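You operate a simulated robot arm through the tools that you are given. There is no shell and no other tool.

Carry out the task below with a simulated robot arm. There is one attempt and no reset: what you move stays moved.

Task
Press the wet felt pack and lay it on the purple mat.
Fine: at the hand press: tin cup under the spout first, tray in, pump to the green line, let it drain, green button once, tray out; spill nothing; other packs stay.

It is judged by the outcome, as a careful person would: the job done as asked, and still so three seconds after it is handed in. It fails if anything else is knocked over, pushed out of place, dropped, spilled or broken.

Robot
A 6-joint arm with a two-finger parallel gripper, fixed in place. Base frame: the origin is at the foot of the arm, x ahead of it, y to its left, z up; the work surface is at about z = 0. Units: m, rad, N and s.
With the tool pointing down near the work surface it reaches from about 0.24 to 0.58 m from the base axis. Its first joint turns from -2.897 to 2.897 rad. Payload 1.5 kg.
Tool frame: the origin (TCP) lies between the finger pads and is the grasp point; the fingertips stand 0.03 m ahead of it; z points along the fingers, y is the line along which they close. The gripper opens to 0.08 m. The fingers are 0.017 m wide and 0.012 m thick; the gripper's body (0.04 by 0.082 m) begins 0.08 m behind the TCP.
Orientation is that of the tool frame in the base frame, as a unit quaternion [w, x, y, z]. With the fingers straight down and closing along the base's y, the tool's x points along the base's -x, its y along +y and its z along -z.

Tools
- The arm moves only by the tool step_arm. Its argument "plan" is one flat list of numbers, 7 for each row, row after row: the turn, a rotation vector about the base's x, y, z in rad, then the shift along the base's x, y, z in m, then the opening, from 0 (shut) to 1 (fully open). In form: [wx, wy, wz, tx, ty, tz, claw, wx, wy, wz, tx, ty, tz, claw, ...]. A call has 1 to 20 rows; each row shifts and turns the commanded pose from where the row before left it. Rows are played at 5 a second. More than 0.05 m and 0.15 rad between two rows, or a gripper value outside its range, and nothing of the call is played. A pose out of reach is approached as far as the arm can. The call stops where the force on the tool passes 40 N (or 10 N more than at its start, if that is more) or the arm is blocked; 0.2 s more then pass. Each finger travels about 0.072 m/s and halts on what it meets, pressing with about 24 N; the grip force reading is that of the motor and also rises with nothing between the fingers. The clock runs only during rows and for 0.2 s after the last one: add rows that do not move to give the fingers time. The reply holds the time, the measured pose of the TCP, the force on the tool along the base axes, the opening and the grip force, in the units named above and with some noise, with the torque about the TCP (base axes, N m) and any sound that the robot's microphone picked up.
- Cameras (640 x 400 px; columns grow to the right, rows downward): "scene" is fixed at [0.0506, 0.5059, 0.7461]; the picture's right is [-1.00, 0.09, 0.00], its down [0.08, 0.89, -0.45] and it looks along [-0.04, -0.44, -0.90] (base axes); focal length 262 px, centre (320, 200). "wrist" rides on the gripper at [0.072, -0.007, -0.122] in the tool frame; the picture's right is [0.09, 1.00, 0.00], its down [-0.84, 0.08, -0.54] and it looks along [-0.54, 0.05, 0.84] (tool axes); focal length 238 px, centre (320, 200). There is no depth. A picture from a camera that has moved, and an enlarged one, comes with that camera's place and axes in the base frame and with its lens. The place of the scene camera against the robot may be out by one fixed shift of up to 0.018 m in any direction.
- camera(camera): a new picture of that camera. No time passes.
- inspect(camera, box): a new picture of the part [left, top, right, bottom] of that camera's present view, enlarged. No time passes.
- close_job(): hands the job in; it is judged then, once.

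Nothing tells you positions but the pictures and the camera data. Unless the task says otherwise, let go and move clear before handing in.

The tools are called after "Emit:" as a command line: name --argument value ..., lists and objects as JSON in quotes. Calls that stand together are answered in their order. step_arm: Moves the arm, as the interface text tells. Its arguments: {"type":"object","properties":{"plan":{"type":"array"}},"required":["plan"]} The other tools are called the same way: camera (camera) takes a picture; inspect (camera, box) takes an enlarged picture of a part of a camera's view; close_job () hands the job in.

At the start:

```text
t: 0.0
ee_pos: [0.2049, 0.2059, 0.4256]
ee_rot: [0.0, 0.0, 1.0, 0.002]
wrist_force: [0.7, -0.4, -0.6]
wrist_torque: [0.01, 0.0, -0.01]
finger_gap: 0.0799
finger_force: 0.1
```

scene: 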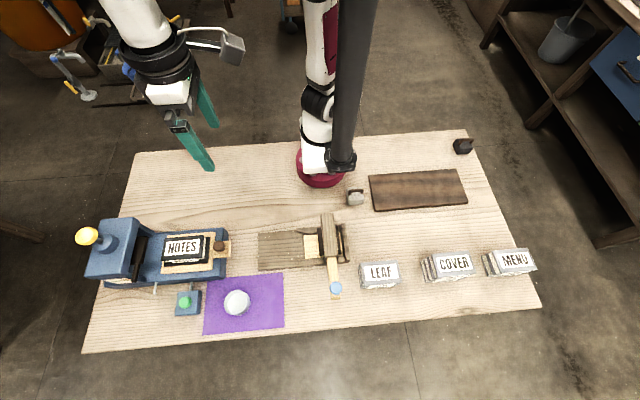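
wrist: 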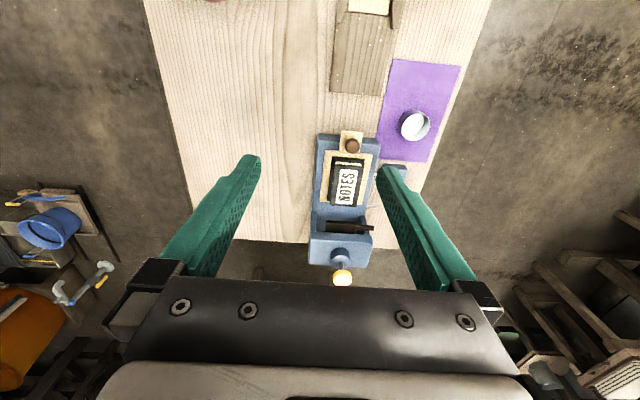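

I see a bench with a blue hand press (left in the picture, so +x), a felt pack labelled NOTES on its tray, a tin cup on the purple mat, a green button, and other items. I will look closer before moving.

Emit:
inspect --camera "scene" --box '[70, 200, 310, 350]'

Emit:
inspect --camera "scene" --box '[240, 140, 560, 340]'

Emit:
inspect --camera "wrist" --box '[240, 100, 480, 300]'

Emit:
inspect --camera "wrist" --box '[280, 0, 500, 140]'

```text
2.67 times, centred on (190, 275) of scene
camera zoom: at [0.0506, 0.5059, 0.7461], right [-1.0, 0.09, 0.0], down [0.08, 0.89, -0.45], along [-0.04, -0.44, -0.9], focal length 698 px, centre (667, 0)
```

zoom: 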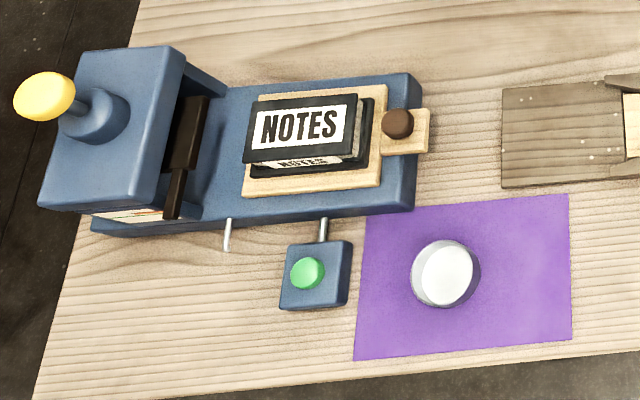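

```text
2.00 times, centred on (400, 240) of scene
camera zoom: at [0.0506, 0.5059, 0.7461], right [-1.0, 0.09, 0.0], down [0.08, 0.89, -0.45], along [-0.04, -0.44, -0.9], focal length 524 px, centre (160, 120)
```

zoom: 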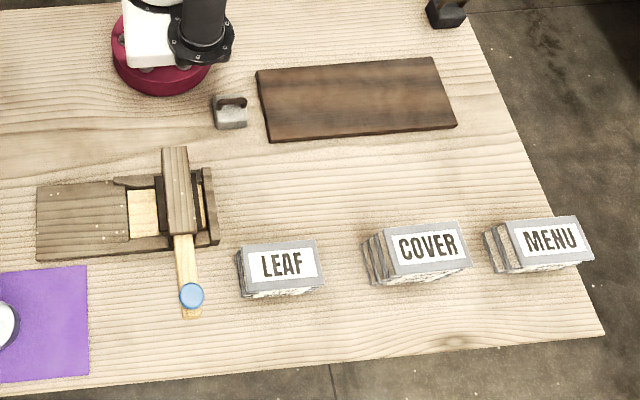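

```text
2.00 times, centred on (360, 200) of wrist
camera zoom: at [0.1329, 0.1983, 0.5477], right [-0.09, 1.0, 0.0], down [0.84, 0.08, 0.54], along [0.54, 0.05, -0.84], focal length 477 px, centre (240, 200)
```

zoom: 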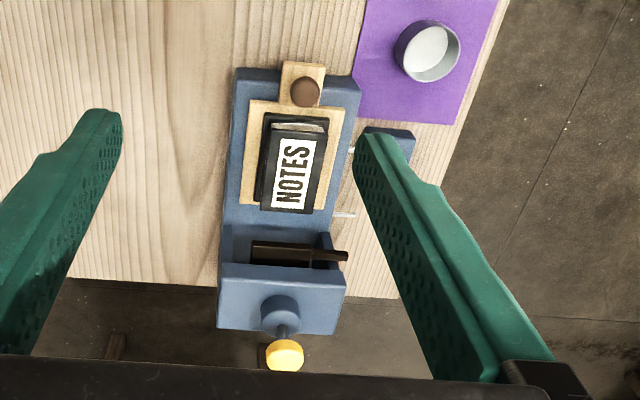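

```text
2.86 times, centred on (390, 70) of wrist
camera zoom: at [0.1329, 0.1983, 0.5477], right [-0.09, 1.0, 0.0], down [0.84, 0.08, 0.54], along [0.54, 0.05, -0.84], focal length 681 px, centre (120, 571)
```

zoom: 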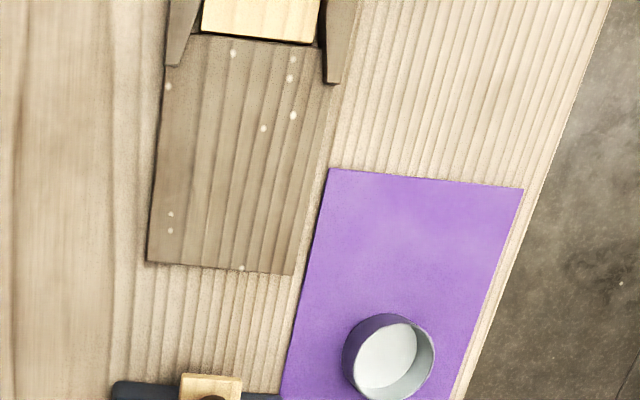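

The press lies along x near (0.35–0.55, 0.28), the pump knob is near (0.54, 0.28, 0.2), and the cup is at about (0.255, 0.42). I'll turn the wrist camera to look at the press's +y face, to find the spout, gauge and button.

Emit:
step_arm --plan '[0, 0, -0.1428, 0.0141, 0.014, 0, 1, 0, 0, -0.1428, 0.0141, 0.014, 0, 1, 0, 0, -0.1428, 0.0141, 0.014, 0, 1, 0, 0, -0.1428, 0.0141, 0.014, 0, 1, 0, 0, -0.1428, 0.0141, 0.014, 0, 1, 0, 0, -0.1428, 0.0141, 0.014, 0, 1, 0, 0, -0.1428, 0.0141, 0.014, 0, 1, 0, 0, -0.1428, 0.0141, 0.014, 0, 1, 0, 0, -0.1428, 0.0141, 0.014, 0, 1, 0, 0, -0.1428, 0.0141, 0.014, 0, 1, 0, 0, -0.1428, 0.0141, 0.014, 0, 1, 0, 0, 0, 0, 0, 0, 1]'

Emit:
camera --camera "wrist"

Emit:
camera --camera "scene"

```text
t: 2.6
ee_pos: [0.3296, 0.3446, 0.4015]
ee_rot: [0.002, 0.691, 0.723, 0.003]
wrist_force: [-0.7, -0.3, 0.3]
wrist_torque: [-0.01, 0.0, -0.02]
finger_gap: 0.0803
finger_force: 0.0
out of reach, approached as far as the arm can: row 9, 10, 11
```

```text
taken
camera wrist: at [0.3194, 0.4155, 0.5237], right [0.99, 0.14, 0.0], down [0.11, -0.83, 0.54], along [0.08, -0.53, -0.84], focal length 238 px, centre (320, 200)
```

wrist: 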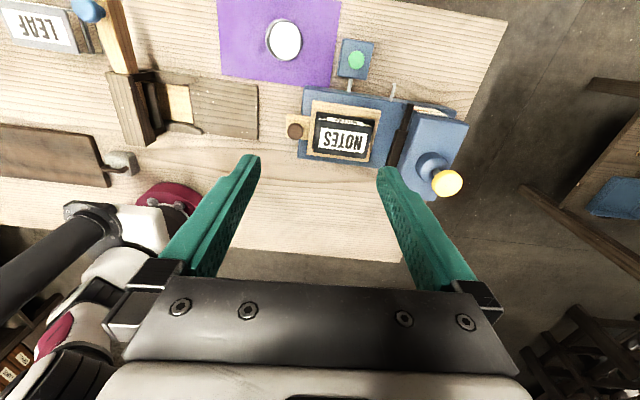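

```text
taken
```

scene: 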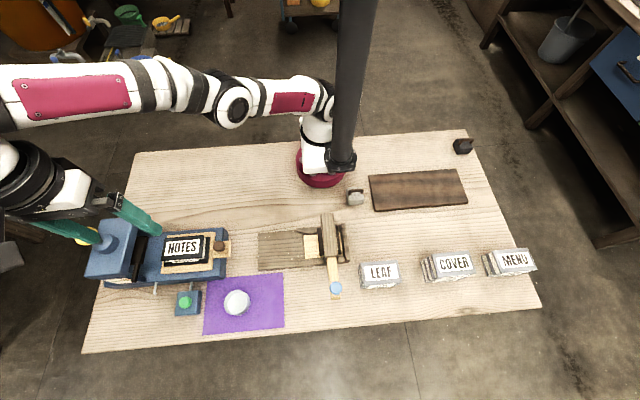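

The camera now looks toward −y over the press. I'll enlarge this view for detail.

Emit:
inspect --camera "wrist" --box '[280, 30, 480, 210]'

Emit:
inspect --camera "wrist" --box '[340, 70, 480, 200]'

Emit:
inspect --camera "wrist" --box '[0, 0, 280, 200]'

```text
2.22 times, centred on (380, 120) of wrist
camera zoom: at [0.3194, 0.4155, 0.5237], right [0.99, 0.14, 0.0], down [0.11, -0.83, 0.54], along [0.08, -0.53, -0.84], focal length 530 px, centre (187, 378)
```

zoom: 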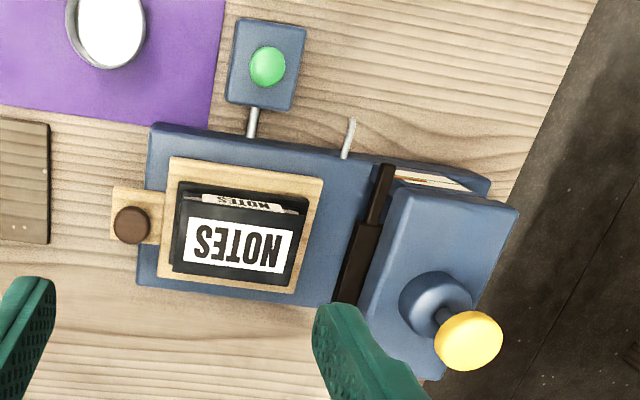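

```text
3.08 times, centred on (410, 135) of wrist
camera zoom: at [0.3194, 0.4155, 0.5237], right [0.99, 0.14, 0.0], down [0.11, -0.83, 0.54], along [0.08, -0.53, -0.84], focal length 733 px, centre (43, 400)
```

zoom: 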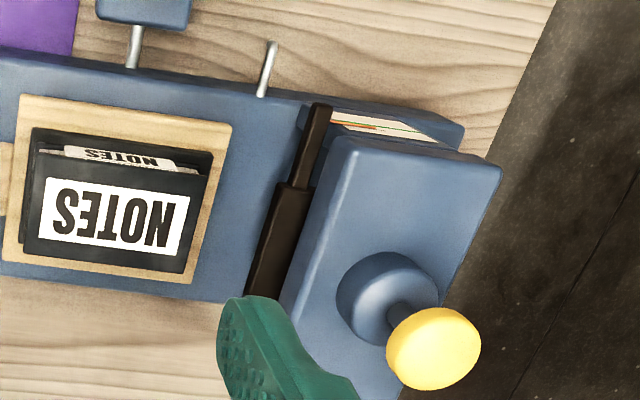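

```text
2.00 times, centred on (140, 100) of wrist
camera zoom: at [0.3194, 0.4155, 0.5237], right [0.99, 0.14, 0.0], down [0.11, -0.83, 0.54], along [0.08, -0.53, -0.84], focal length 477 px, centre (680, 400)
```

zoom: 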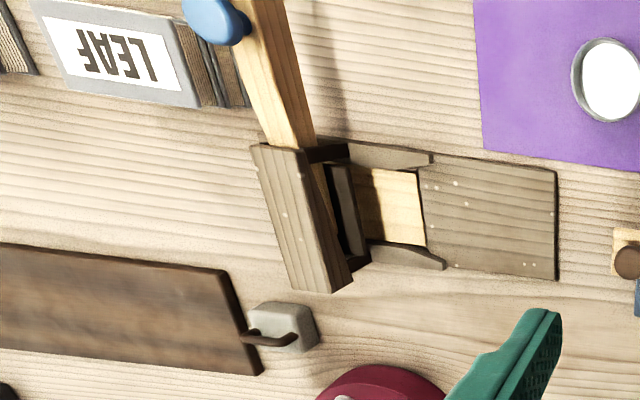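

Blue press: pack on tray, dark platen with a pointer, gauge card on the +y face of the head, a spout pin and the button box. I'll lower the hand above the mat and tilt to see the gauge and spout heights.

Emit:
step_arm --plan '[0, 0, 0.1, -0.02, 0.0, -0.03, 1, 0, 0, 0.1, -0.02, 0.0, -0.03, 1, 0, 0, 0.1, -0.02, 0, -0.03, 1, 0, 0, 0.1, 0, 0.0, -0.03, 1, 0, 0, 0.1, 0, 0, -0.03, 1, 0, 0, 0.1, 0, 0, -0.03, 1, 0, 0, 0.1, 0, 0, 0, 1]'

```text
t: 4.2
ee_pos: [0.2704, 0.3453, 0.2208]
ee_rot: [0.0, 0.421, 0.907, 0.001]
wrist_force: [-0.2, 1.1, 0.3]
wrist_torque: [0.0, -0.01, 0.03]
finger_gap: 0.0803
finger_force: 0.1
```

Emit:
step_arm --plan '[-0.0996, -0.0836, 0, 0.022, 0.012, -0.005, 1, -0.0996, -0.0836, 0, 0.022, 0.012, -0.005, 1, -0.0996, -0.0836, 0, 0.022, 0.012, -0.005, 1, -0.0996, -0.0836, 0, 0.022, 0.012, -0.005, 1, 0, 0, 0, 0, 0, 0, 1]'

Emit:
camera --camera "wrist"

```text
t: 5.4
ee_pos: [0.3585, 0.3943, 0.2]
ee_rot: [0.233, 0.408, 0.876, -0.108]
wrist_force: [0.6, 0.2, 0.3]
wrist_torque: [-0.02, 0.02, -0.01]
finger_gap: 0.08
finger_force: 0.0
```

```text
taken
camera wrist: at [0.2735, 0.4844, 0.2706], right [0.71, 0.7, -0.05], down [0.35, -0.3, 0.89], along [0.61, -0.65, -0.46], focal length 238 px, centre (320, 200)
```

wrist: 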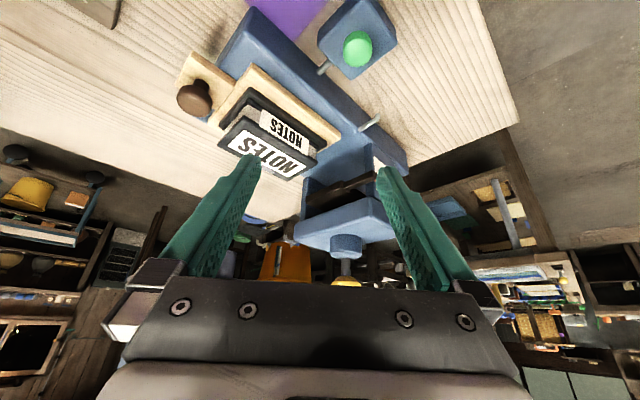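

Emit:
step_arm --plan '[0, 0, 0.13, 0.0, 0.015, 0, 1, 0, 0, 0.13, 0.0, 0.015, 0, 1, 0, 0, 0, 0, 0, 0, 1]'

Emit:
camera --camera "wrist"

Emit:
inspect --camera "wrist" --box '[220, 80, 420, 220]'

```text
t: 6.2
ee_pos: [0.3589, 0.4241, 0.2016]
ee_rot: [0.246, 0.29, 0.922, -0.077]
wrist_force: [-0.3, 0.0, -0.3]
wrist_torque: [-0.02, -0.01, -0.03]
finger_gap: 0.0798
finger_force: 0.0
```

```text
taken
camera wrist: at [0.253, 0.4888, 0.2711], right [0.5, 0.86, -0.04], down [0.42, -0.2, 0.89], along [0.76, -0.46, -0.46], focal length 238 px, centre (320, 200)
```

wrist: 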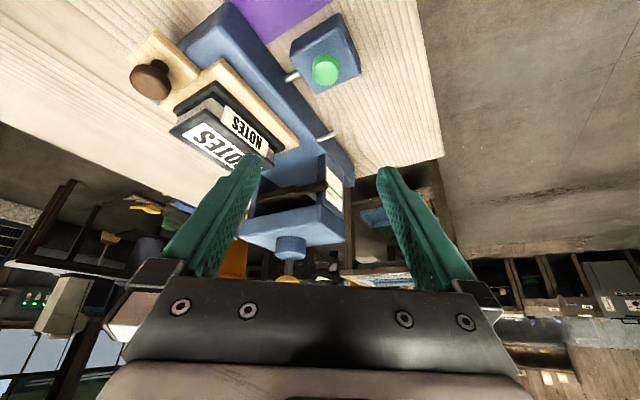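

```text
2.86 times, centred on (320, 150) of wrist
camera zoom: at [0.253, 0.4888, 0.2711], right [0.5, 0.86, -0.04], down [0.42, -0.2, 0.89], along [0.76, -0.46, -0.46], focal length 681 px, centre (320, 343)
```

zoom: 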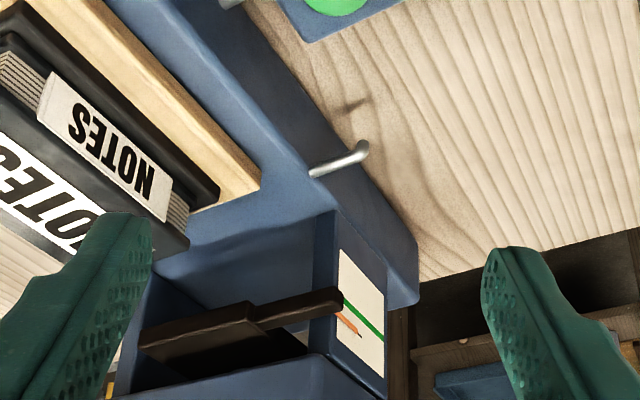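

The view is upside-down but clear: the gauge card shows a green line and an orange mark just above it, and the spout tip is near (0.459, 0.381, 0.055). Next I straighten the hand, turn it so the fingers close along x, and hover over the cup to measure it.

Emit:
step_arm --plan '[0.0748, 0.1063, 0, -0.0095, -0.002, 0, 1, 0.0748, 0.1063, 0, -0.0095, -0.002, 0, 1, 0.0748, 0.1063, 0, -0.0095, -0.002, 0, 1, 0.0748, 0.1063, 0, -0.0095, -0.002, 0, 1, 0, 0, -0.137, -0.0095, -0.002, 0, 1, 0, 0, -0.137, -0.0095, -0.002, 0, 1, 0, 0, -0.137, -0.0095, -0.002, 0, 1, 0, 0, -0.137, -0.0095, -0.002, 0, 1, 0, 0, -0.137, -0.0095, -0.002, 0, 1, 0, 0, -0.137, -0.0095, -0.002, 0, 1, 0, 0, -0.137, -0.0095, -0.002, 0, 1, 0, 0, 0, 0, 0, 0, 1]'

Emit:
camera --camera "wrist"

```text
t: 8.8
ee_pos: [0.2537, 0.4011, 0.2021]
ee_rot: [0.001, 0.707, 0.707, 0.002]
wrist_force: [-0.2, 0.5, 0.5]
wrist_torque: [-0.01, 0.0, 0.01]
finger_gap: 0.0799
finger_force: 0.1
```

```text
taken
camera wrist: at [0.2454, 0.4729, 0.3232], right [1.0, 0.09, 0.0], down [0.07, -0.84, 0.54], along [0.05, -0.54, -0.84], focal length 238 px, centre (320, 200)
```

wrist: 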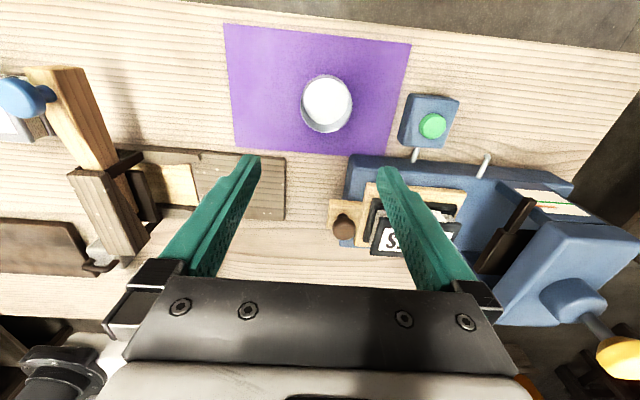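

Emit:
inspect --camera "wrist" --box '[220, 10, 420, 160]'

Emit:
inspect --camera "wrist" --box '[330, 80, 600, 260]'

Emit:
inspect --camera "wrist" --box '[0, 50, 260, 280]'

```text
2.67 times, centred on (320, 85) of wrist
camera zoom: at [0.2454, 0.4729, 0.3232], right [1.0, 0.09, 0.0], down [0.07, -0.84, 0.54], along [0.05, -0.54, -0.84], focal length 636 px, centre (320, 507)
```

zoom: 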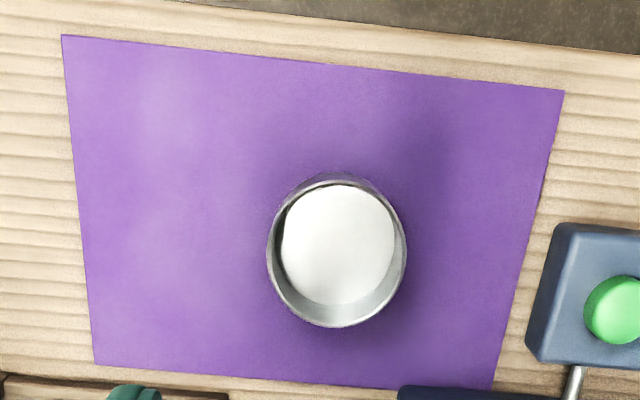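

```text
2.22 times, centred on (465, 170) of wrist
camera zoom: at [0.2454, 0.4729, 0.3232], right [1.0, 0.09, 0.0], down [0.07, -0.84, 0.54], along [0.05, -0.54, -0.84], focal length 530 px, centre (-2, 267)
```

zoom: 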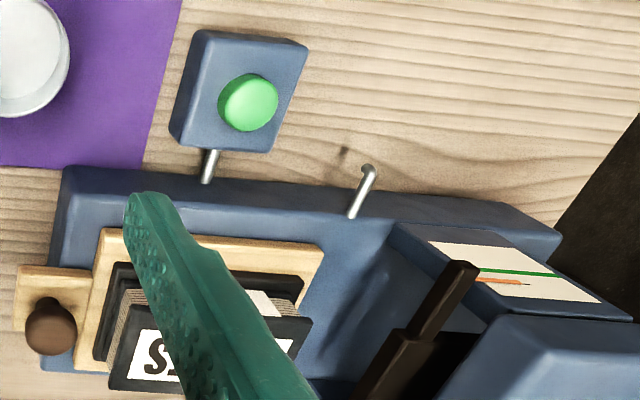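

```text
1.74 times, centred on (130, 165) of wrist
camera zoom: at [0.2454, 0.4729, 0.3232], right [1.0, 0.09, 0.0], down [0.07, -0.84, 0.54], along [0.05, -0.54, -0.84], focal length 414 px, centre (650, 261)
```

zoom: 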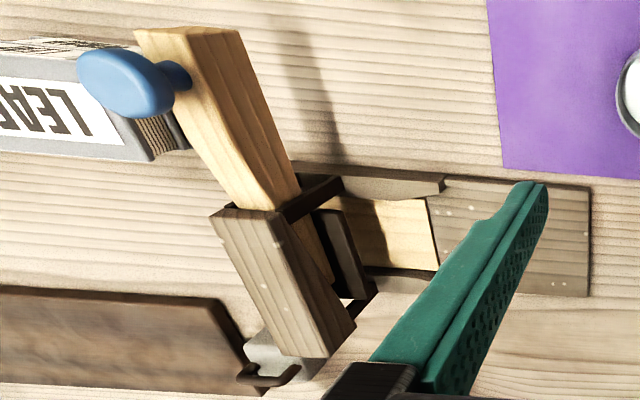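

Cup is about (0.258, 0.419), roughly 6 cm wide and 4.5 cm tall; the spout height needs a better reading. I'll take a low look along +x from behind the press.

Emit:
step_arm --plan '[0, 0, 0.1428, 0.001, -0.0055, 0, 0.6, 0, 0, 0.1428, 0.001, -0.0055, 0, 0.6, 0, 0, 0.1428, 0.001, -0.0055, 0, 0.6, 0, 0, 0.1428, 0.001, -0.0055, 0, 0.6, 0, 0, 0.1428, 0.001, -0.0055, 0, 0.6, 0, 0, 0.1428, 0.001, -0.0055, 0, 0.6, 0, 0, 0.1428, 0.001, -0.0055, 0, 0.6, 0, 0, 0.1428, 0.001, -0.0055, 0, 0.6, 0, 0, 0.1428, 0.001, -0.0055, 0, 0.6, 0, 0, 0.1428, 0.001, -0.0055, 0, 0.6, 0, 0, 0.1428, 0.001, -0.0055, 0, 0.6, 0, -0.14, 0, 0.004, 0, -0.016, 0.6, 0, -0.14, 0, 0.004, 0, -0.016, 0.6, 0, -0.14, 0, 0.004, 0, -0.016, 0.6, 0, -0.14, 0, 0.004, 0, -0.016, 0.6, 0, -0.14, 0, 0.004, 0, -0.016, 0.6, 0, 0, 0, 0, 0, 0, 0.6]'

Emit:
camera --camera "wrist"

```text
t: 12.4
ee_pos: [0.283, 0.3412, 0.1218]
ee_rot: [0.344, -0.002, 0.939, 0.002]
wrist_force: [0.3, 0.1, -0.3]
wrist_torque: [0.01, 0.02, 0.01]
finger_gap: 0.0481
finger_force: 0.1
```

```text
taken
camera wrist: at [0.1489, 0.3333, 0.1681], right [-0.07, 1.0, -0.06], down [0.29, 0.08, 0.95], along [0.95, 0.05, -0.29], focal length 238 px, centre (320, 200)
```

wrist: 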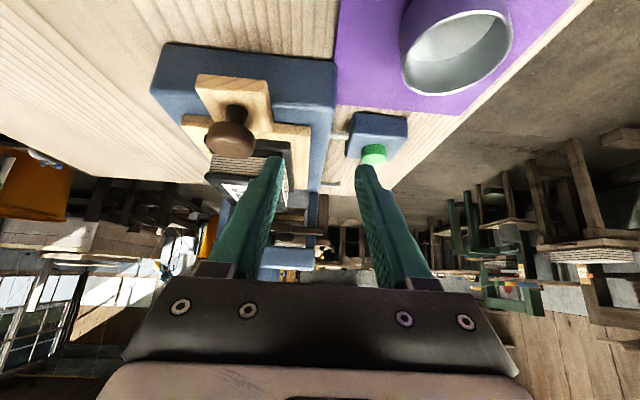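

Emit:
inspect --camera "wrist" --box '[270, 100, 410, 260]'

Emit:
inspect --camera "wrist" --box '[370, 0, 530, 110]'

Emit:
inspect --camera "wrist" --box '[150, 30, 350, 220]'

```text
2.50 times, centred on (340, 180) of wrist
camera zoom: at [0.1489, 0.3333, 0.1681], right [-0.07, 1.0, -0.06], down [0.29, 0.08, 0.95], along [0.95, 0.05, -0.29], focal length 596 px, centre (270, 250)
```

zoom: 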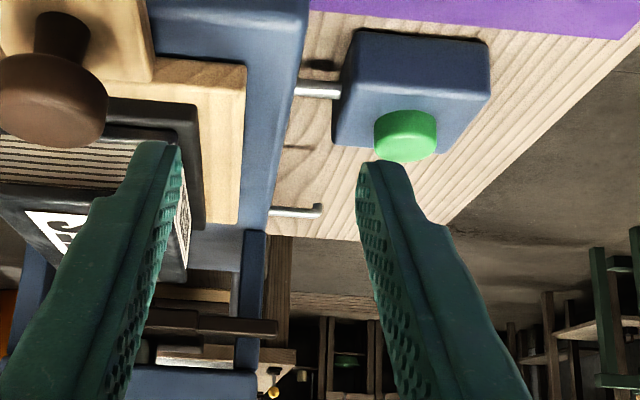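

```text
3.64 times, centred on (450, 55) of wrist
camera zoom: at [0.1489, 0.3333, 0.1681], right [-0.07, 1.0, -0.06], down [0.29, 0.08, 0.95], along [0.95, 0.05, -0.29], focal length 867 px, centre (-153, 727)
```

zoom: 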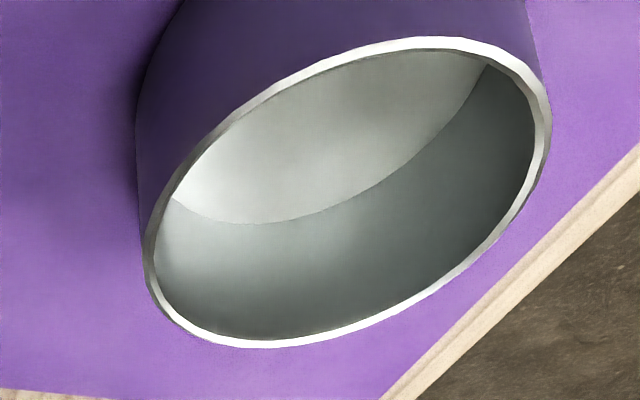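

```text
2.11 times, centred on (250, 125) of wrist
camera zoom: at [0.1489, 0.3333, 0.1681], right [-0.07, 1.0, -0.06], down [0.29, 0.08, 0.95], along [0.95, 0.05, -0.29], focal length 502 px, centre (467, 358)
```

zoom: 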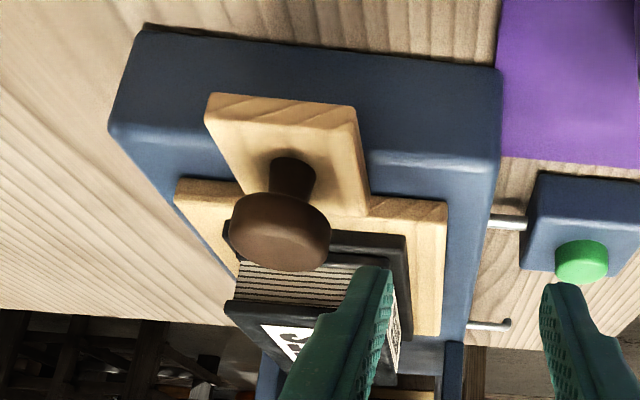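

The low view gives the cup rim at about 3 cm and the spout tip at about 4.2 cm, so the cup fits under it. I'll pinch the cup by its rim on the side away from the press, tool tilted slightly outward for reach; first I move above that point.

Emit:
step_arm --plan '[0, 0.14, 0, 0, 0, 0.02, 0.6, 0, 0.14, 0, 0, 0, 0.02, 0.6, 0, 0.14, 0, 0, 0, 0.02, 0.6, 0, 0.14, 0, 0, 0, 0.02, 0.6, 0, 0.14, 0, 0, 0, 0.01, 0.6, 0, 0, -0.1396, -0.0033, 0.0061, 0, 0.6, 0, 0, -0.1396, -0.0033, 0.0061, 0, 0.6, 0, 0, -0.1396, -0.0033, 0.0061, 0, 0.6, 0, 0, -0.1396, -0.0033, 0.0061, 0, 0.6, 0, 0, -0.1396, -0.0033, 0.0061, 0, 0.6, 0, 0, -0.1396, -0.0033, 0.0061, 0, 0.6, 0, 0, -0.1396, -0.0033, 0.0061, 0, 0.6, 0, 0, -0.1396, -0.0033, 0.0061, 0, 0.6, 0, 0, -0.1396, -0.0033, 0.0061, 0, 0.6, 0, 0, -0.1396, -0.0033, 0.0061, 0, 0.6, 0, 0, -0.1396, -0.0033, 0.0061, 0, 0.6, 0, 0, -0.1396, -0.0033, 0.0061, 0, 0.6, 0, 0, -0.1396, -0.0033, 0.0061, 0, 0.6, 0, 0, -0.1396, -0.0033, 0.0061, 0, 0.6, 0, 0, -0.1396, -0.0033, 0.0061, 0, 0.6]'

Emit:
step_arm --plan '[0.0866, -0.05, 0, 0, 0, -0.02, 0.4, 0.0866, -0.05, 0, 0, 0, -0.02, 0.4, 0, 0, 0, 0, 0, -0.03, 0.4, 0, 0, 0, 0, 0, 0, 0.4]'

Emit:
camera --camera "wrist"

```text
t: 16.6
ee_pos: [0.234, 0.4319, 0.21]
ee_rot: [0.001, 0.866, 0.5, 0.002]
wrist_force: [-0.6, 0.5, -0.7]
wrist_torque: [-0.01, 0.02, -0.03]
finger_gap: 0.0481
finger_force: 0.1
```

```text
t: 17.6
ee_pos: [0.2327, 0.4304, 0.1412]
ee_rot: [-0.049, 0.862, 0.498, 0.088]
wrist_force: [0.3, 0.4, -0.4]
wrist_torque: [-0.01, -0.02, -0.01]
finger_gap: 0.0321
finger_force: 0.2
```

```text
taken
camera wrist: at [0.2505, 0.4746, 0.2749], right [0.91, -0.42, 0.02], down [-0.4, -0.84, 0.36], along [-0.14, -0.34, -0.93], focal length 238 px, centre (320, 200)
```

wrist: 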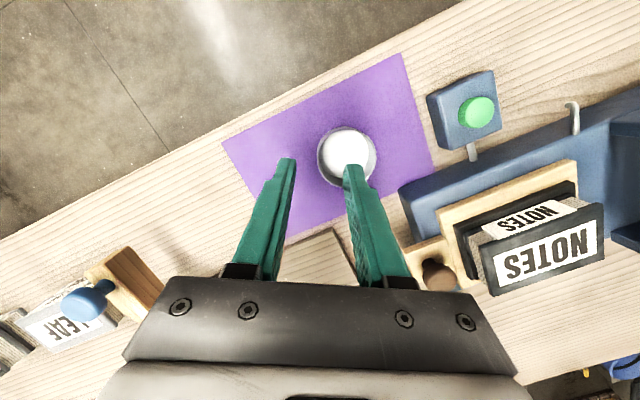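

Emit:
inspect --camera "wrist" --box '[260, 100, 420, 200]'

```text
4.00 times, centred on (340, 150) of wrist
camera zoom: at [0.2505, 0.4746, 0.2749], right [0.91, -0.42, 0.02], down [-0.4, -0.84, 0.36], along [-0.14, -0.34, -0.93], focal length 953 px, centre (240, 400)
```

zoom: 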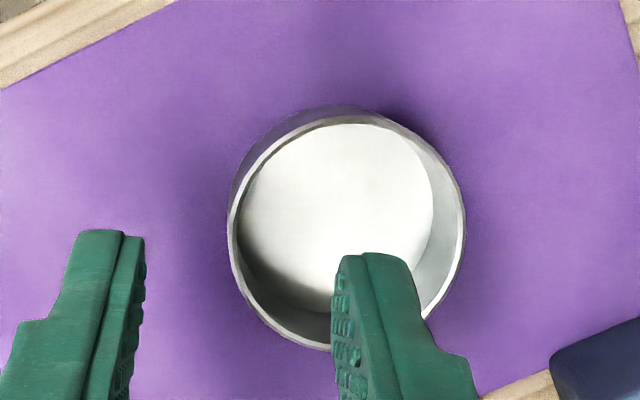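

The hand is lined up: the cup centre is at (0.258, 0.416) and the rim point falls at the TCP. I'll descend with one finger inside the cup and one outside, then pinch.

Emit:
step_arm --plan '[0, 0, 0, 0, 0, -0.025, 0.4, 0, 0, 0, 0, 0, -0.025, 0.4, 0, 0, 0, 0, 0, -0.023, 0.4, 0, 0, 0, 0, 0, -0.02, 0.4, 0, 0, 0, 0, 0, 0, 0.4]'

Emit:
camera --camera "wrist"

```text
t: 18.8
ee_pos: [0.2343, 0.4319, 0.0476]
ee_rot: [-0.052, 0.861, 0.499, 0.084]
wrist_force: [0.4, -0.2, -0.2]
wrist_torque: [0.0, 0.01, 0.0]
finger_gap: 0.032
finger_force: 0.0
```

```text
taken
camera wrist: at [0.2525, 0.4746, 0.1817], right [0.91, -0.41, 0.01], down [-0.39, -0.84, 0.37], along [-0.14, -0.34, -0.93], focal length 238 px, centre (320, 200)
```

wrist: 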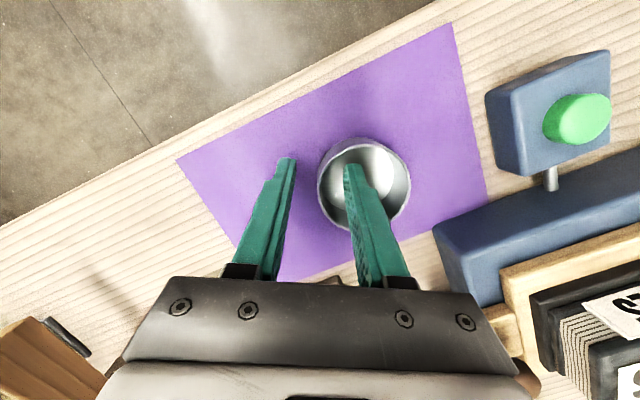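

Emit:
step_arm --plan '[0, 0, 0, 0, 0, 0, 0.2, 0, 0, 0, 0, 0, 0, 0, 0, 0, 0, 0, 0, 0, 0, 0, 0, 0, 0, 0, 0, 0]'

Emit:
inspect --camera "wrist" --box '[220, 100, 460, 250]'

```text
t: 19.8
ee_pos: [0.2344, 0.431, 0.0485]
ee_rot: [-0.052, 0.861, 0.5, 0.083]
wrist_force: [-1.9, -3.0, 4.0]
wrist_torque: [-0.21, -0.04, -0.19]
finger_gap: 0.0063
finger_force: 23.5
```

```text
2.67 times, centred on (340, 175) of wrist
camera zoom: at [0.2524, 0.4746, 0.1821], right [0.91, -0.41, 0.01], down [-0.39, -0.84, 0.37], along [-0.14, -0.34, -0.93], focal length 636 px, centre (267, 267)
```

zoom: 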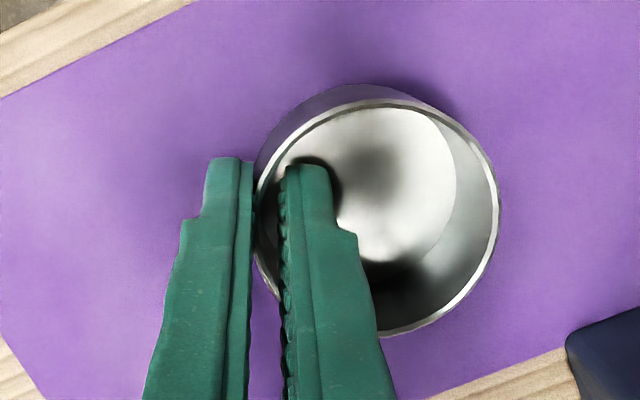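

Emit:
step_arm --plan '[0, 0, 0, 0, 0, 0.01, 0, 0, 0, 0, 0, 0, 0.02, 0, 0, 0, 0, 0, 0, 0.02, 0, 0, 0, 0, 0, 0, 0.02, 0, 0, 0, 0, 0, 0, 0, 0]'

Emit:
camera --camera "wrist"

Emit:
inspect --camera "scene" --box '[70, 200, 310, 350]'

```text
t: 21.0
ee_pos: [0.2343, 0.4316, 0.12]
ee_rot: [-0.049, 0.862, 0.497, 0.088]
wrist_force: [0.1, 0.3, -1.4]
wrist_torque: [0.0, 0.01, 0.03]
finger_gap: 0.0058
finger_force: 24.2
```

```text
taken
camera wrist: at [0.2505, 0.4743, 0.2525], right [0.91, -0.42, 0.02], down [-0.4, -0.84, 0.37], along [-0.14, -0.34, -0.93], focal length 238 px, centre (320, 200)
```

wrist: 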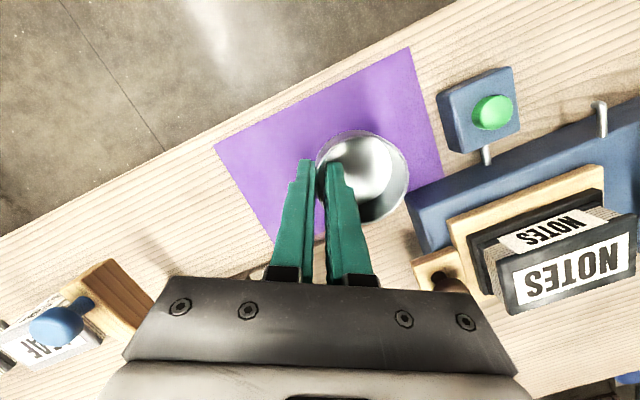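

```text
2.67 times, centred on (190, 275) of scene
camera zoom: at [0.0506, 0.5059, 0.7461], right [-1.0, 0.09, 0.0], down [0.08, 0.89, -0.45], along [-0.04, -0.44, -0.9], focal length 698 px, centre (667, 0)
```

zoom: 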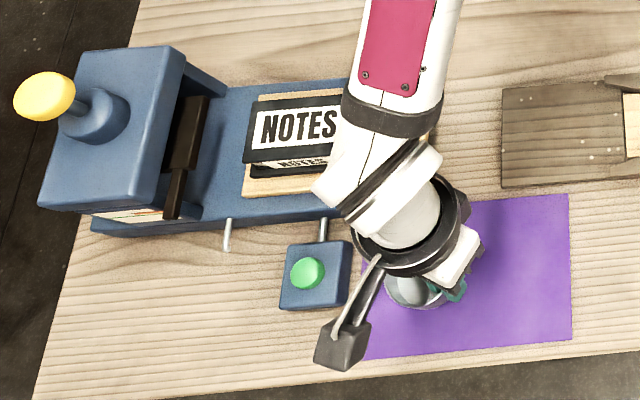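

The cup is held securely. Now I carry it over the button box to a spot just outside the spout, staying well above everything.

Emit:
step_arm --plan '[0, 0, 0, 0.0336, 0, 0, 0, 0, 0, 0, 0.0336, 0, 0, 0, 0, 0, 0, 0.0336, 0, 0, 0, 0, 0, 0, 0.0336, 0, 0, 0, 0, 0, 0, 0.0336, 0, 0, 0, 0, 0, 0, 0.034, 0, 0, 0, 0, 0, 0, 0, 0, 0, 0]'

Emit:
camera --camera "wrist"

Emit:
inspect --camera "scene" --box '[70, 200, 310, 350]'

```text
t: 22.6
ee_pos: [0.4371, 0.4316, 0.1163]
ee_rot: [-0.048, 0.862, 0.498, 0.088]
wrist_force: [0.6, 0.7, -0.1]
wrist_torque: [0.01, 0.0, 0.0]
finger_gap: 0.0059
finger_force: 24.2
```

```text
taken
camera wrist: at [0.4542, 0.4751, 0.251], right [0.91, -0.42, 0.02], down [-0.4, -0.84, 0.37], along [-0.14, -0.34, -0.93], focal length 238 px, centre (320, 200)
```

wrist: 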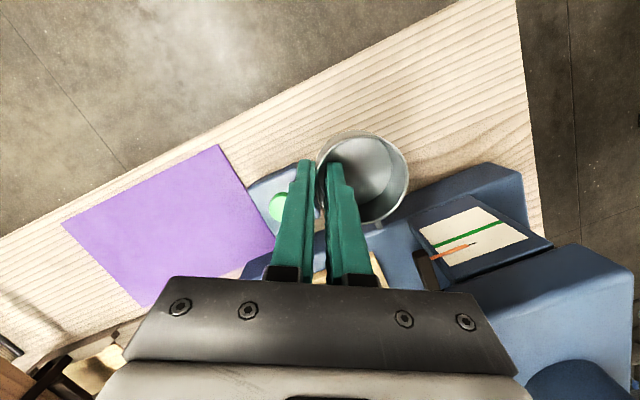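

```text
2.67 times, centred on (190, 275) of scene
camera zoom: at [0.0506, 0.5059, 0.7461], right [-1.0, 0.09, 0.0], down [0.08, 0.89, -0.45], along [-0.04, -0.44, -0.9], focal length 698 px, centre (667, 0)
```

zoom: 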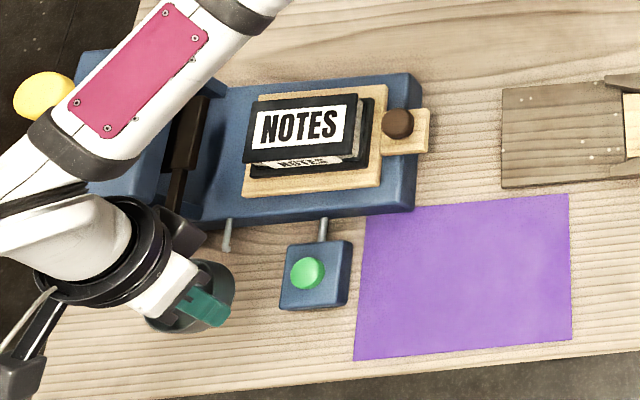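

The cup is just outside the spout with room on both sides. I'll lower it almost to the table, nudging 4 mm in +x to stay clear of the button box.

Emit:
step_arm --plan '[0, 0, 0, 0.004, 0, -0.01, 0, 0, 0, 0, 0, 0, -0.02, 0, 0, 0, 0, 0, 0, -0.02, 0, 0, 0, 0, 0, 0, -0.012, 0, 0, 0, 0, 0, 0, 0, 0]'

Emit:
camera --camera "wrist"

Emit:
inspect --camera "scene" --box '[70, 250, 230, 350]'

```text
t: 23.8
ee_pos: [0.4417, 0.4335, 0.056]
ee_rot: [-0.049, 0.862, 0.497, 0.088]
wrist_force: [-0.1, -0.1, -0.8]
wrist_torque: [-0.01, 0.0, 0.03]
finger_gap: 0.0058
finger_force: 23.7
```

```text
taken
camera wrist: at [0.4575, 0.4753, 0.1897], right [0.91, -0.42, 0.02], down [-0.4, -0.84, 0.37], along [-0.14, -0.34, -0.93], focal length 238 px, centre (320, 200)
```

wrist: 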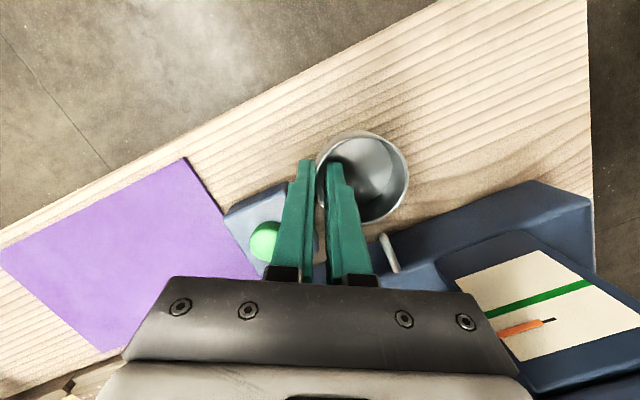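

```text
4.00 times, centred on (150, 300) of scene
camera zoom: at [0.0506, 0.5059, 0.7461], right [-1.0, 0.09, 0.0], down [0.08, 0.89, -0.45], along [-0.04, -0.44, -0.9], focal length 1047 px, centre (1000, -200)
```

zoom: 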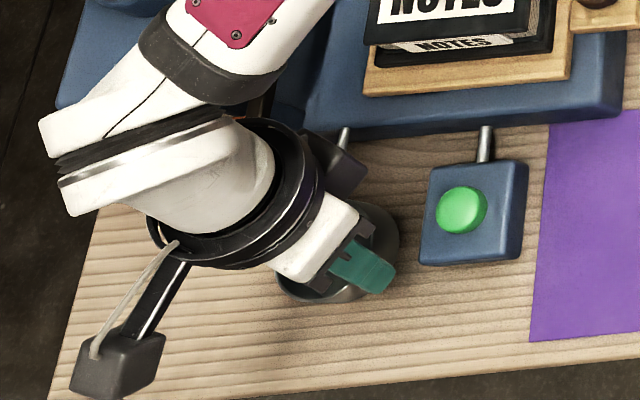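

The spout tip confirms at (0.466, 0.377). I'll lower the cup to a hair above the table, then slide it halfway under.

Emit:
step_arm --plan '[0, 0, 0, 0, 0, -0.0055, 0, 0, 0, 0, 0, -0.01, 0, 0, 0, 0, 0, 0, -0.01, 0, 0, 0, 0, 0, 0, 0, 0, 0]'

Emit:
camera --camera "wrist"

Emit:
inspect --camera "wrist" --box '[260, 110, 460, 290]'

Emit:
inspect --camera "scene" --box '[70, 230, 230, 330]'

```text
t: 24.8
ee_pos: [0.4405, 0.4113, 0.0495]
ee_rot: [-0.048, 0.862, 0.497, 0.088]
wrist_force: [0.1, 0.1, -0.2]
wrist_torque: [0.02, 0.03, 0.0]
finger_gap: 0.0057
finger_force: 23.9
```

```text
taken
camera wrist: at [0.4572, 0.4557, 0.184], right [0.91, -0.42, 0.02], down [-0.4, -0.84, 0.36], along [-0.14, -0.34, -0.93], focal length 238 px, centre (320, 200)
```

wrist: 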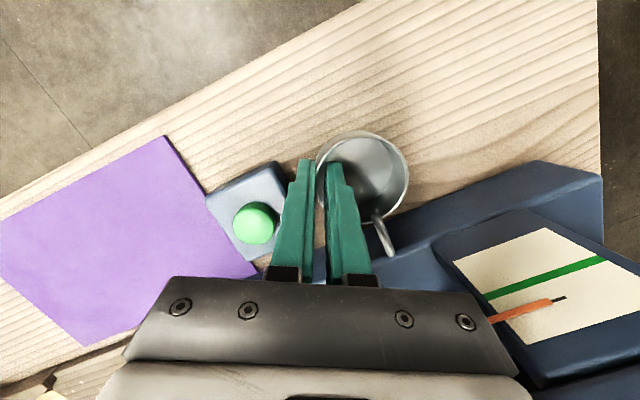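

```text
2.22 times, centred on (360, 200) of wrist
camera zoom: at [0.4572, 0.4557, 0.184], right [0.91, -0.42, 0.02], down [-0.4, -0.84, 0.36], along [-0.14, -0.34, -0.93], focal length 530 px, centre (231, 200)
```

zoom: 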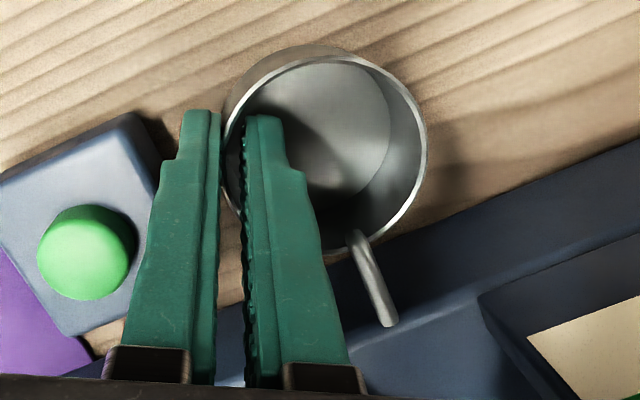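

```text
4.00 times, centred on (150, 280) of scene
camera zoom: at [0.0506, 0.5059, 0.7461], right [-1.0, 0.09, 0.0], down [0.08, 0.89, -0.45], along [-0.04, -0.44, -0.9], focal length 1047 px, centre (1000, -120)
```

zoom: 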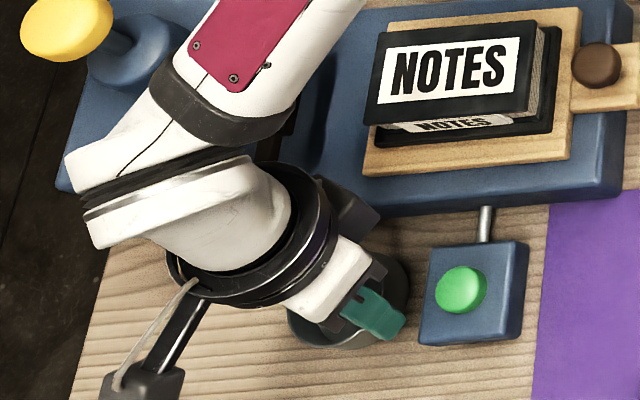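

The spout tip is already over the cup mouth with no contact. I slide the remaining 17 mm and set the cup down.

Emit:
step_arm --plan '[0, 0, 0, 0, -0.009, 0, 0, 0, 0, 0, 0, -0.008, 0, 0, 0, 0, 0, 0, 0, -0.0015, 0, 0, 0, 0, 0, 0, 0, 0]'

Emit:
inspect --camera "wrist" --box '[260, 110, 460, 290]'

```text
t: 25.8
ee_pos: [0.441, 0.3941, 0.0486]
ee_rot: [-0.049, 0.861, 0.498, 0.087]
wrist_force: [-0.5, -0.1, -0.1]
wrist_torque: [0.01, 0.0, 0.02]
finger_gap: 0.0057
finger_force: 23.6
```

```text
2.22 times, centred on (360, 200) of wrist
camera zoom: at [0.4572, 0.4379, 0.1833], right [0.91, -0.42, 0.02], down [-0.4, -0.84, 0.36], along [-0.14, -0.34, -0.93], focal length 530 px, centre (231, 200)
```

zoom: 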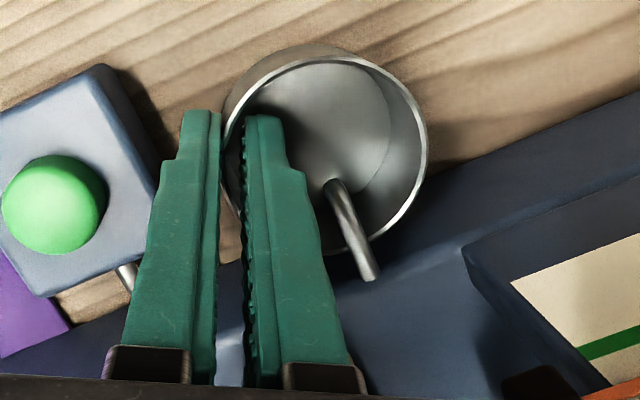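

Emit:
step_arm --plan '[0, 0, 0, 0, 0, -0.001, 0, 0, 0, 0, 0, 0, -0.001, 0, 0, 0, 0, 0, 0, 0, 0]'

```text
t: 26.6
ee_pos: [0.439, 0.3951, 0.0471]
ee_rot: [-0.049, 0.861, 0.498, 0.088]
wrist_force: [0.3, -0.7, -1.0]
wrist_torque: [-0.02, 0.0, -0.01]
finger_gap: 0.0057
finger_force: 23.8
```

Emit:
step_arm --plan '[0, 0, 0, 0, 0, -0.001, 0, 0, 0, 0, 0, 0, 0, 0]'

Emit:
step_arm --plan '[0, 0, 0, 0, 0, -0.001, 0, 0, 0, 0, 0, 0, 0, 0]'

```text
t: 27.2
ee_pos: [0.4405, 0.3946, 0.0464]
ee_rot: [-0.048, 0.861, 0.498, 0.088]
wrist_force: [0.7, 0.7, -0.4]
wrist_torque: [0.0, 0.01, 0.0]
finger_gap: 0.0058
finger_force: 23.8
```

```text
t: 27.8
ee_pos: [0.4404, 0.3945, 0.0456]
ee_rot: [-0.048, 0.862, 0.497, 0.087]
wrist_force: [-0.1, 0.6, 0.0]
wrist_torque: [0.01, 0.02, -0.02]
finger_gap: 0.0059
finger_force: 25.0
```

Emit:
step_arm --plan '[0, 0, 0, 0, 0, -0.001, 0, 0, 0, 0, 0, 0, 0, 0]'

Emit:
step_arm --plan '[0, 0, 0, 0, 0, -0.001, 0, 0, 0, 0, 0, 0, 0, 0]'

Emit:
inspect --camera "wrist" --box '[260, 110, 460, 290]'

```text
t: 28.4
ee_pos: [0.4415, 0.3957, 0.0447]
ee_rot: [-0.049, 0.862, 0.497, 0.087]
wrist_force: [0.3, 0.5, 1.5]
wrist_torque: [-0.11, 0.04, -0.02]
finger_gap: 0.0057
finger_force: 23.6
```

```text
t: 29.0
ee_pos: [0.4414, 0.3952, 0.0437]
ee_rot: [-0.049, 0.862, 0.497, 0.088]
wrist_force: [-2.9, -2.4, 14.7]
wrist_torque: [-0.39, 0.13, -0.09]
finger_gap: 0.0056
finger_force: 24.5
```

```text
2.22 times, centred on (360, 200) of wrist
camera zoom: at [0.4573, 0.4382, 0.178], right [0.91, -0.42, 0.02], down [-0.4, -0.84, 0.36], along [-0.13, -0.34, -0.93], focal length 530 px, centre (231, 200)
```

zoom: 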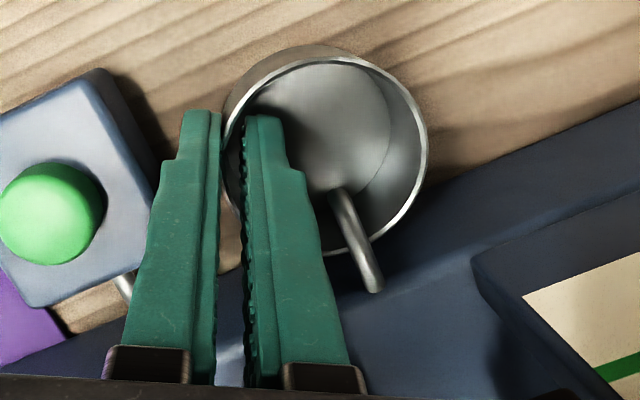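

The cup touched down on the table under the spout. I ease the load off, open the fingers only a little, and lift straight up.

Emit:
step_arm --plan '[0, 0, 0, 0, 0, 0.001, 0, 0, 0, 0, 0, 0, 0, 0.17, 0, 0, 0, 0, 0, 0, 0.17, 0, 0, 0, 0, 0, 0, 0.17]'

Emit:
inspect --camera "wrist" --box '[260, 110, 460, 290]'

```text
t: 30.0
ee_pos: [0.4401, 0.3946, 0.0446]
ee_rot: [-0.049, 0.862, 0.498, 0.087]
wrist_force: [-0.7, 0.1, -0.4]
wrist_torque: [0.01, 0.03, -0.02]
finger_gap: 0.0138
finger_force: 0.1
```

```text
2.22 times, centred on (360, 200) of wrist
camera zoom: at [0.4568, 0.4384, 0.1785], right [0.91, -0.42, 0.02], down [-0.4, -0.84, 0.37], along [-0.14, -0.34, -0.93], focal length 530 px, centre (231, 200)
```

zoom: 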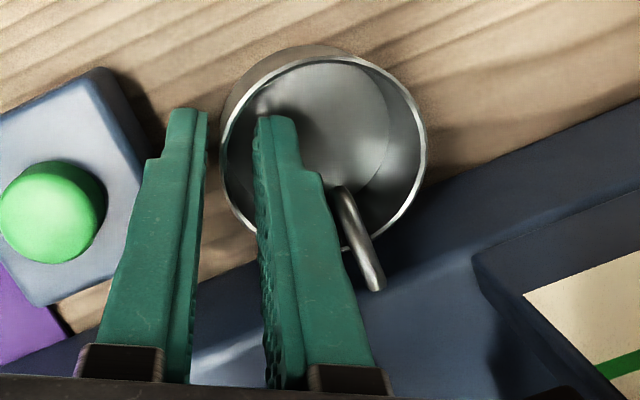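

Emit:
step_arm --plan '[0, 0, 0, 0, 0, 0.01, 0.17, 0, 0, 0, 0, 0, 0.02, 0.17, 0, 0, 0, 0, 0, 0.03, 0.17, 0, 0, 0, 0, 0, 0.04, 0.17, 0, 0, 0, 0, 0, 0.04, 0.17, 0, 0, 0, 0, 0, 0, 0.17]'

Emit:
camera --camera "wrist"

Emit:
inspect --camera "wrist" --box '[330, 140, 640, 330]'

```text
t: 31.4
ee_pos: [0.4398, 0.3958, 0.1833]
ee_rot: [-0.049, 0.862, 0.498, 0.087]
wrist_force: [-0.1, 0.7, 0.0]
wrist_torque: [0.03, 0.01, 0.04]
finger_gap: 0.0136
finger_force: 0.0
```

```text
taken
camera wrist: at [0.4566, 0.4385, 0.3172], right [0.91, -0.42, 0.02], down [-0.4, -0.84, 0.36], along [-0.13, -0.34, -0.93], focal length 238 px, centre (320, 200)
```

wrist: 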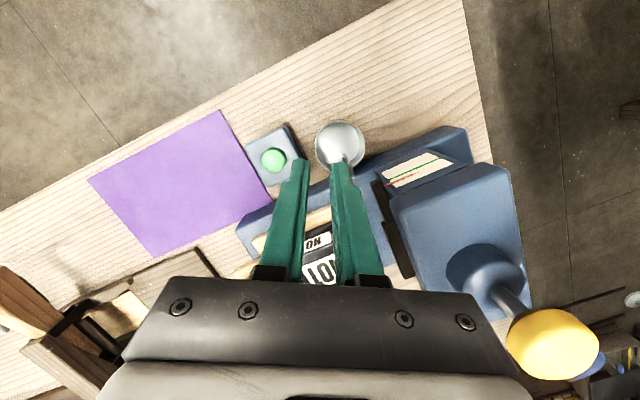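

```text
2.06 times, centred on (485, 235) of wrist
camera zoom: at [0.4566, 0.4385, 0.3172], right [0.91, -0.42, 0.02], down [-0.4, -0.84, 0.36], along [-0.13, -0.34, -0.93], focal length 492 px, centre (-21, 128)
```

zoom: 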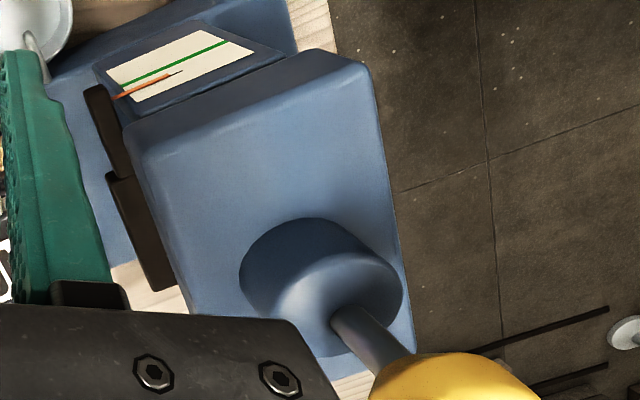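

The cup stands under the spout, untouched as I lifted away. Next, turn the hand to straddle the tray's brown knob at about (0.294, 0.282, 0.085).

Emit:
step_arm --plan '[-0.0866, 0.05, 0, 0, 0, 0.03, 0.17, -0.0866, 0.05, 0, 0, 0, 0.02, 0.17, 0, 0, 0.1396, -0.0104, -0.0076, 0, 0.6, 0, 0, 0.1396, -0.0104, -0.0076, 0, 0.6, 0, 0, 0.1396, -0.0104, -0.0076, 0, 0.6, 0, 0, 0.1396, -0.0104, -0.0076, 0, 0.6, 0, 0, 0.1396, -0.0104, -0.0076, 0, 0.6, 0, 0, 0.1396, -0.0104, -0.0076, 0, 0.6, 0, 0, 0.1396, -0.0104, -0.0076, 0, 0.6, 0, 0, 0.1396, -0.0104, -0.0076, 0, 0.6, 0, 0, 0.1396, -0.0104, -0.0076, 0, 0.6, 0, 0, 0.1396, -0.0104, -0.0076, 0, 0.6, 0, 0, 0.1396, -0.0104, -0.0076, 0, 0.6, 0, 0, 0.1396, -0.0104, -0.0076, 0, 0.6, 0, 0, 0.1396, -0.0104, -0.0076, 0, 0.6, 0, 0, 0.1396, -0.0104, -0.0076, 0, 0.6, 0, 0, 0.1396, -0.0104, -0.0076, 0, 0.6, 0, 0, 0, 0, 0, 0, 0.6]'

Emit:
camera --camera "wrist"

Emit:
camera --camera "scene"

```text
t: 35.2
ee_pos: [0.3868, 0.3773, 0.264]
ee_rot: [-0.003, 0.308, 0.951, -0.011]
wrist_force: [1.0, 0.7, 0.1]
wrist_torque: [-0.01, -0.04, 0.02]
finger_gap: 0.0483
finger_force: 0.0
out of reach, approached as far as the arm can: row 1, 2, 3, 4, 5, 6, 7, 8, 9, 10, 11, 12, 13, 14, 15, 16, 17
```

```text
taken
camera wrist: at [0.3256, 0.4168, 0.3865], right [0.51, 0.86, -0.03], down [0.73, -0.42, 0.54], along [0.46, -0.29, -0.84], focal length 238 px, centre (320, 200)
```

wrist: 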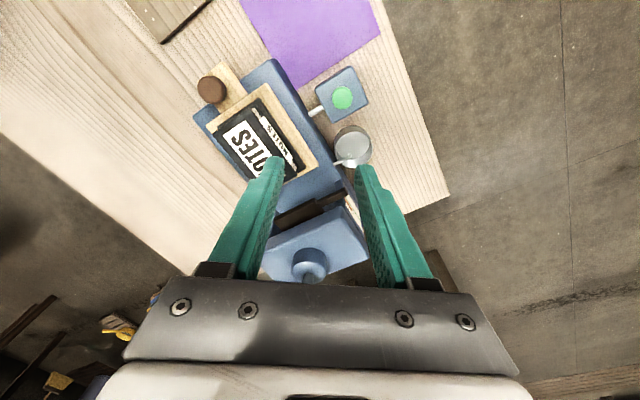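

```text
taken
```

scene: 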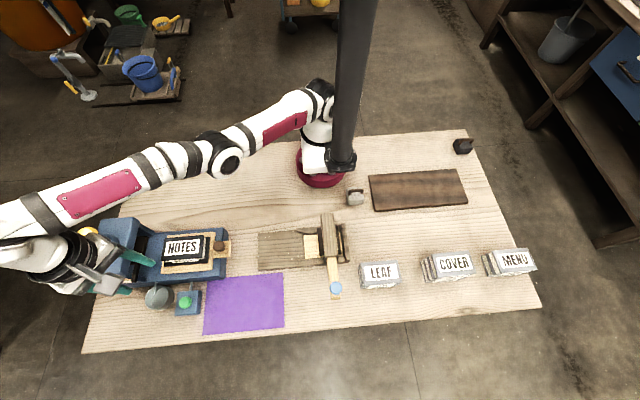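

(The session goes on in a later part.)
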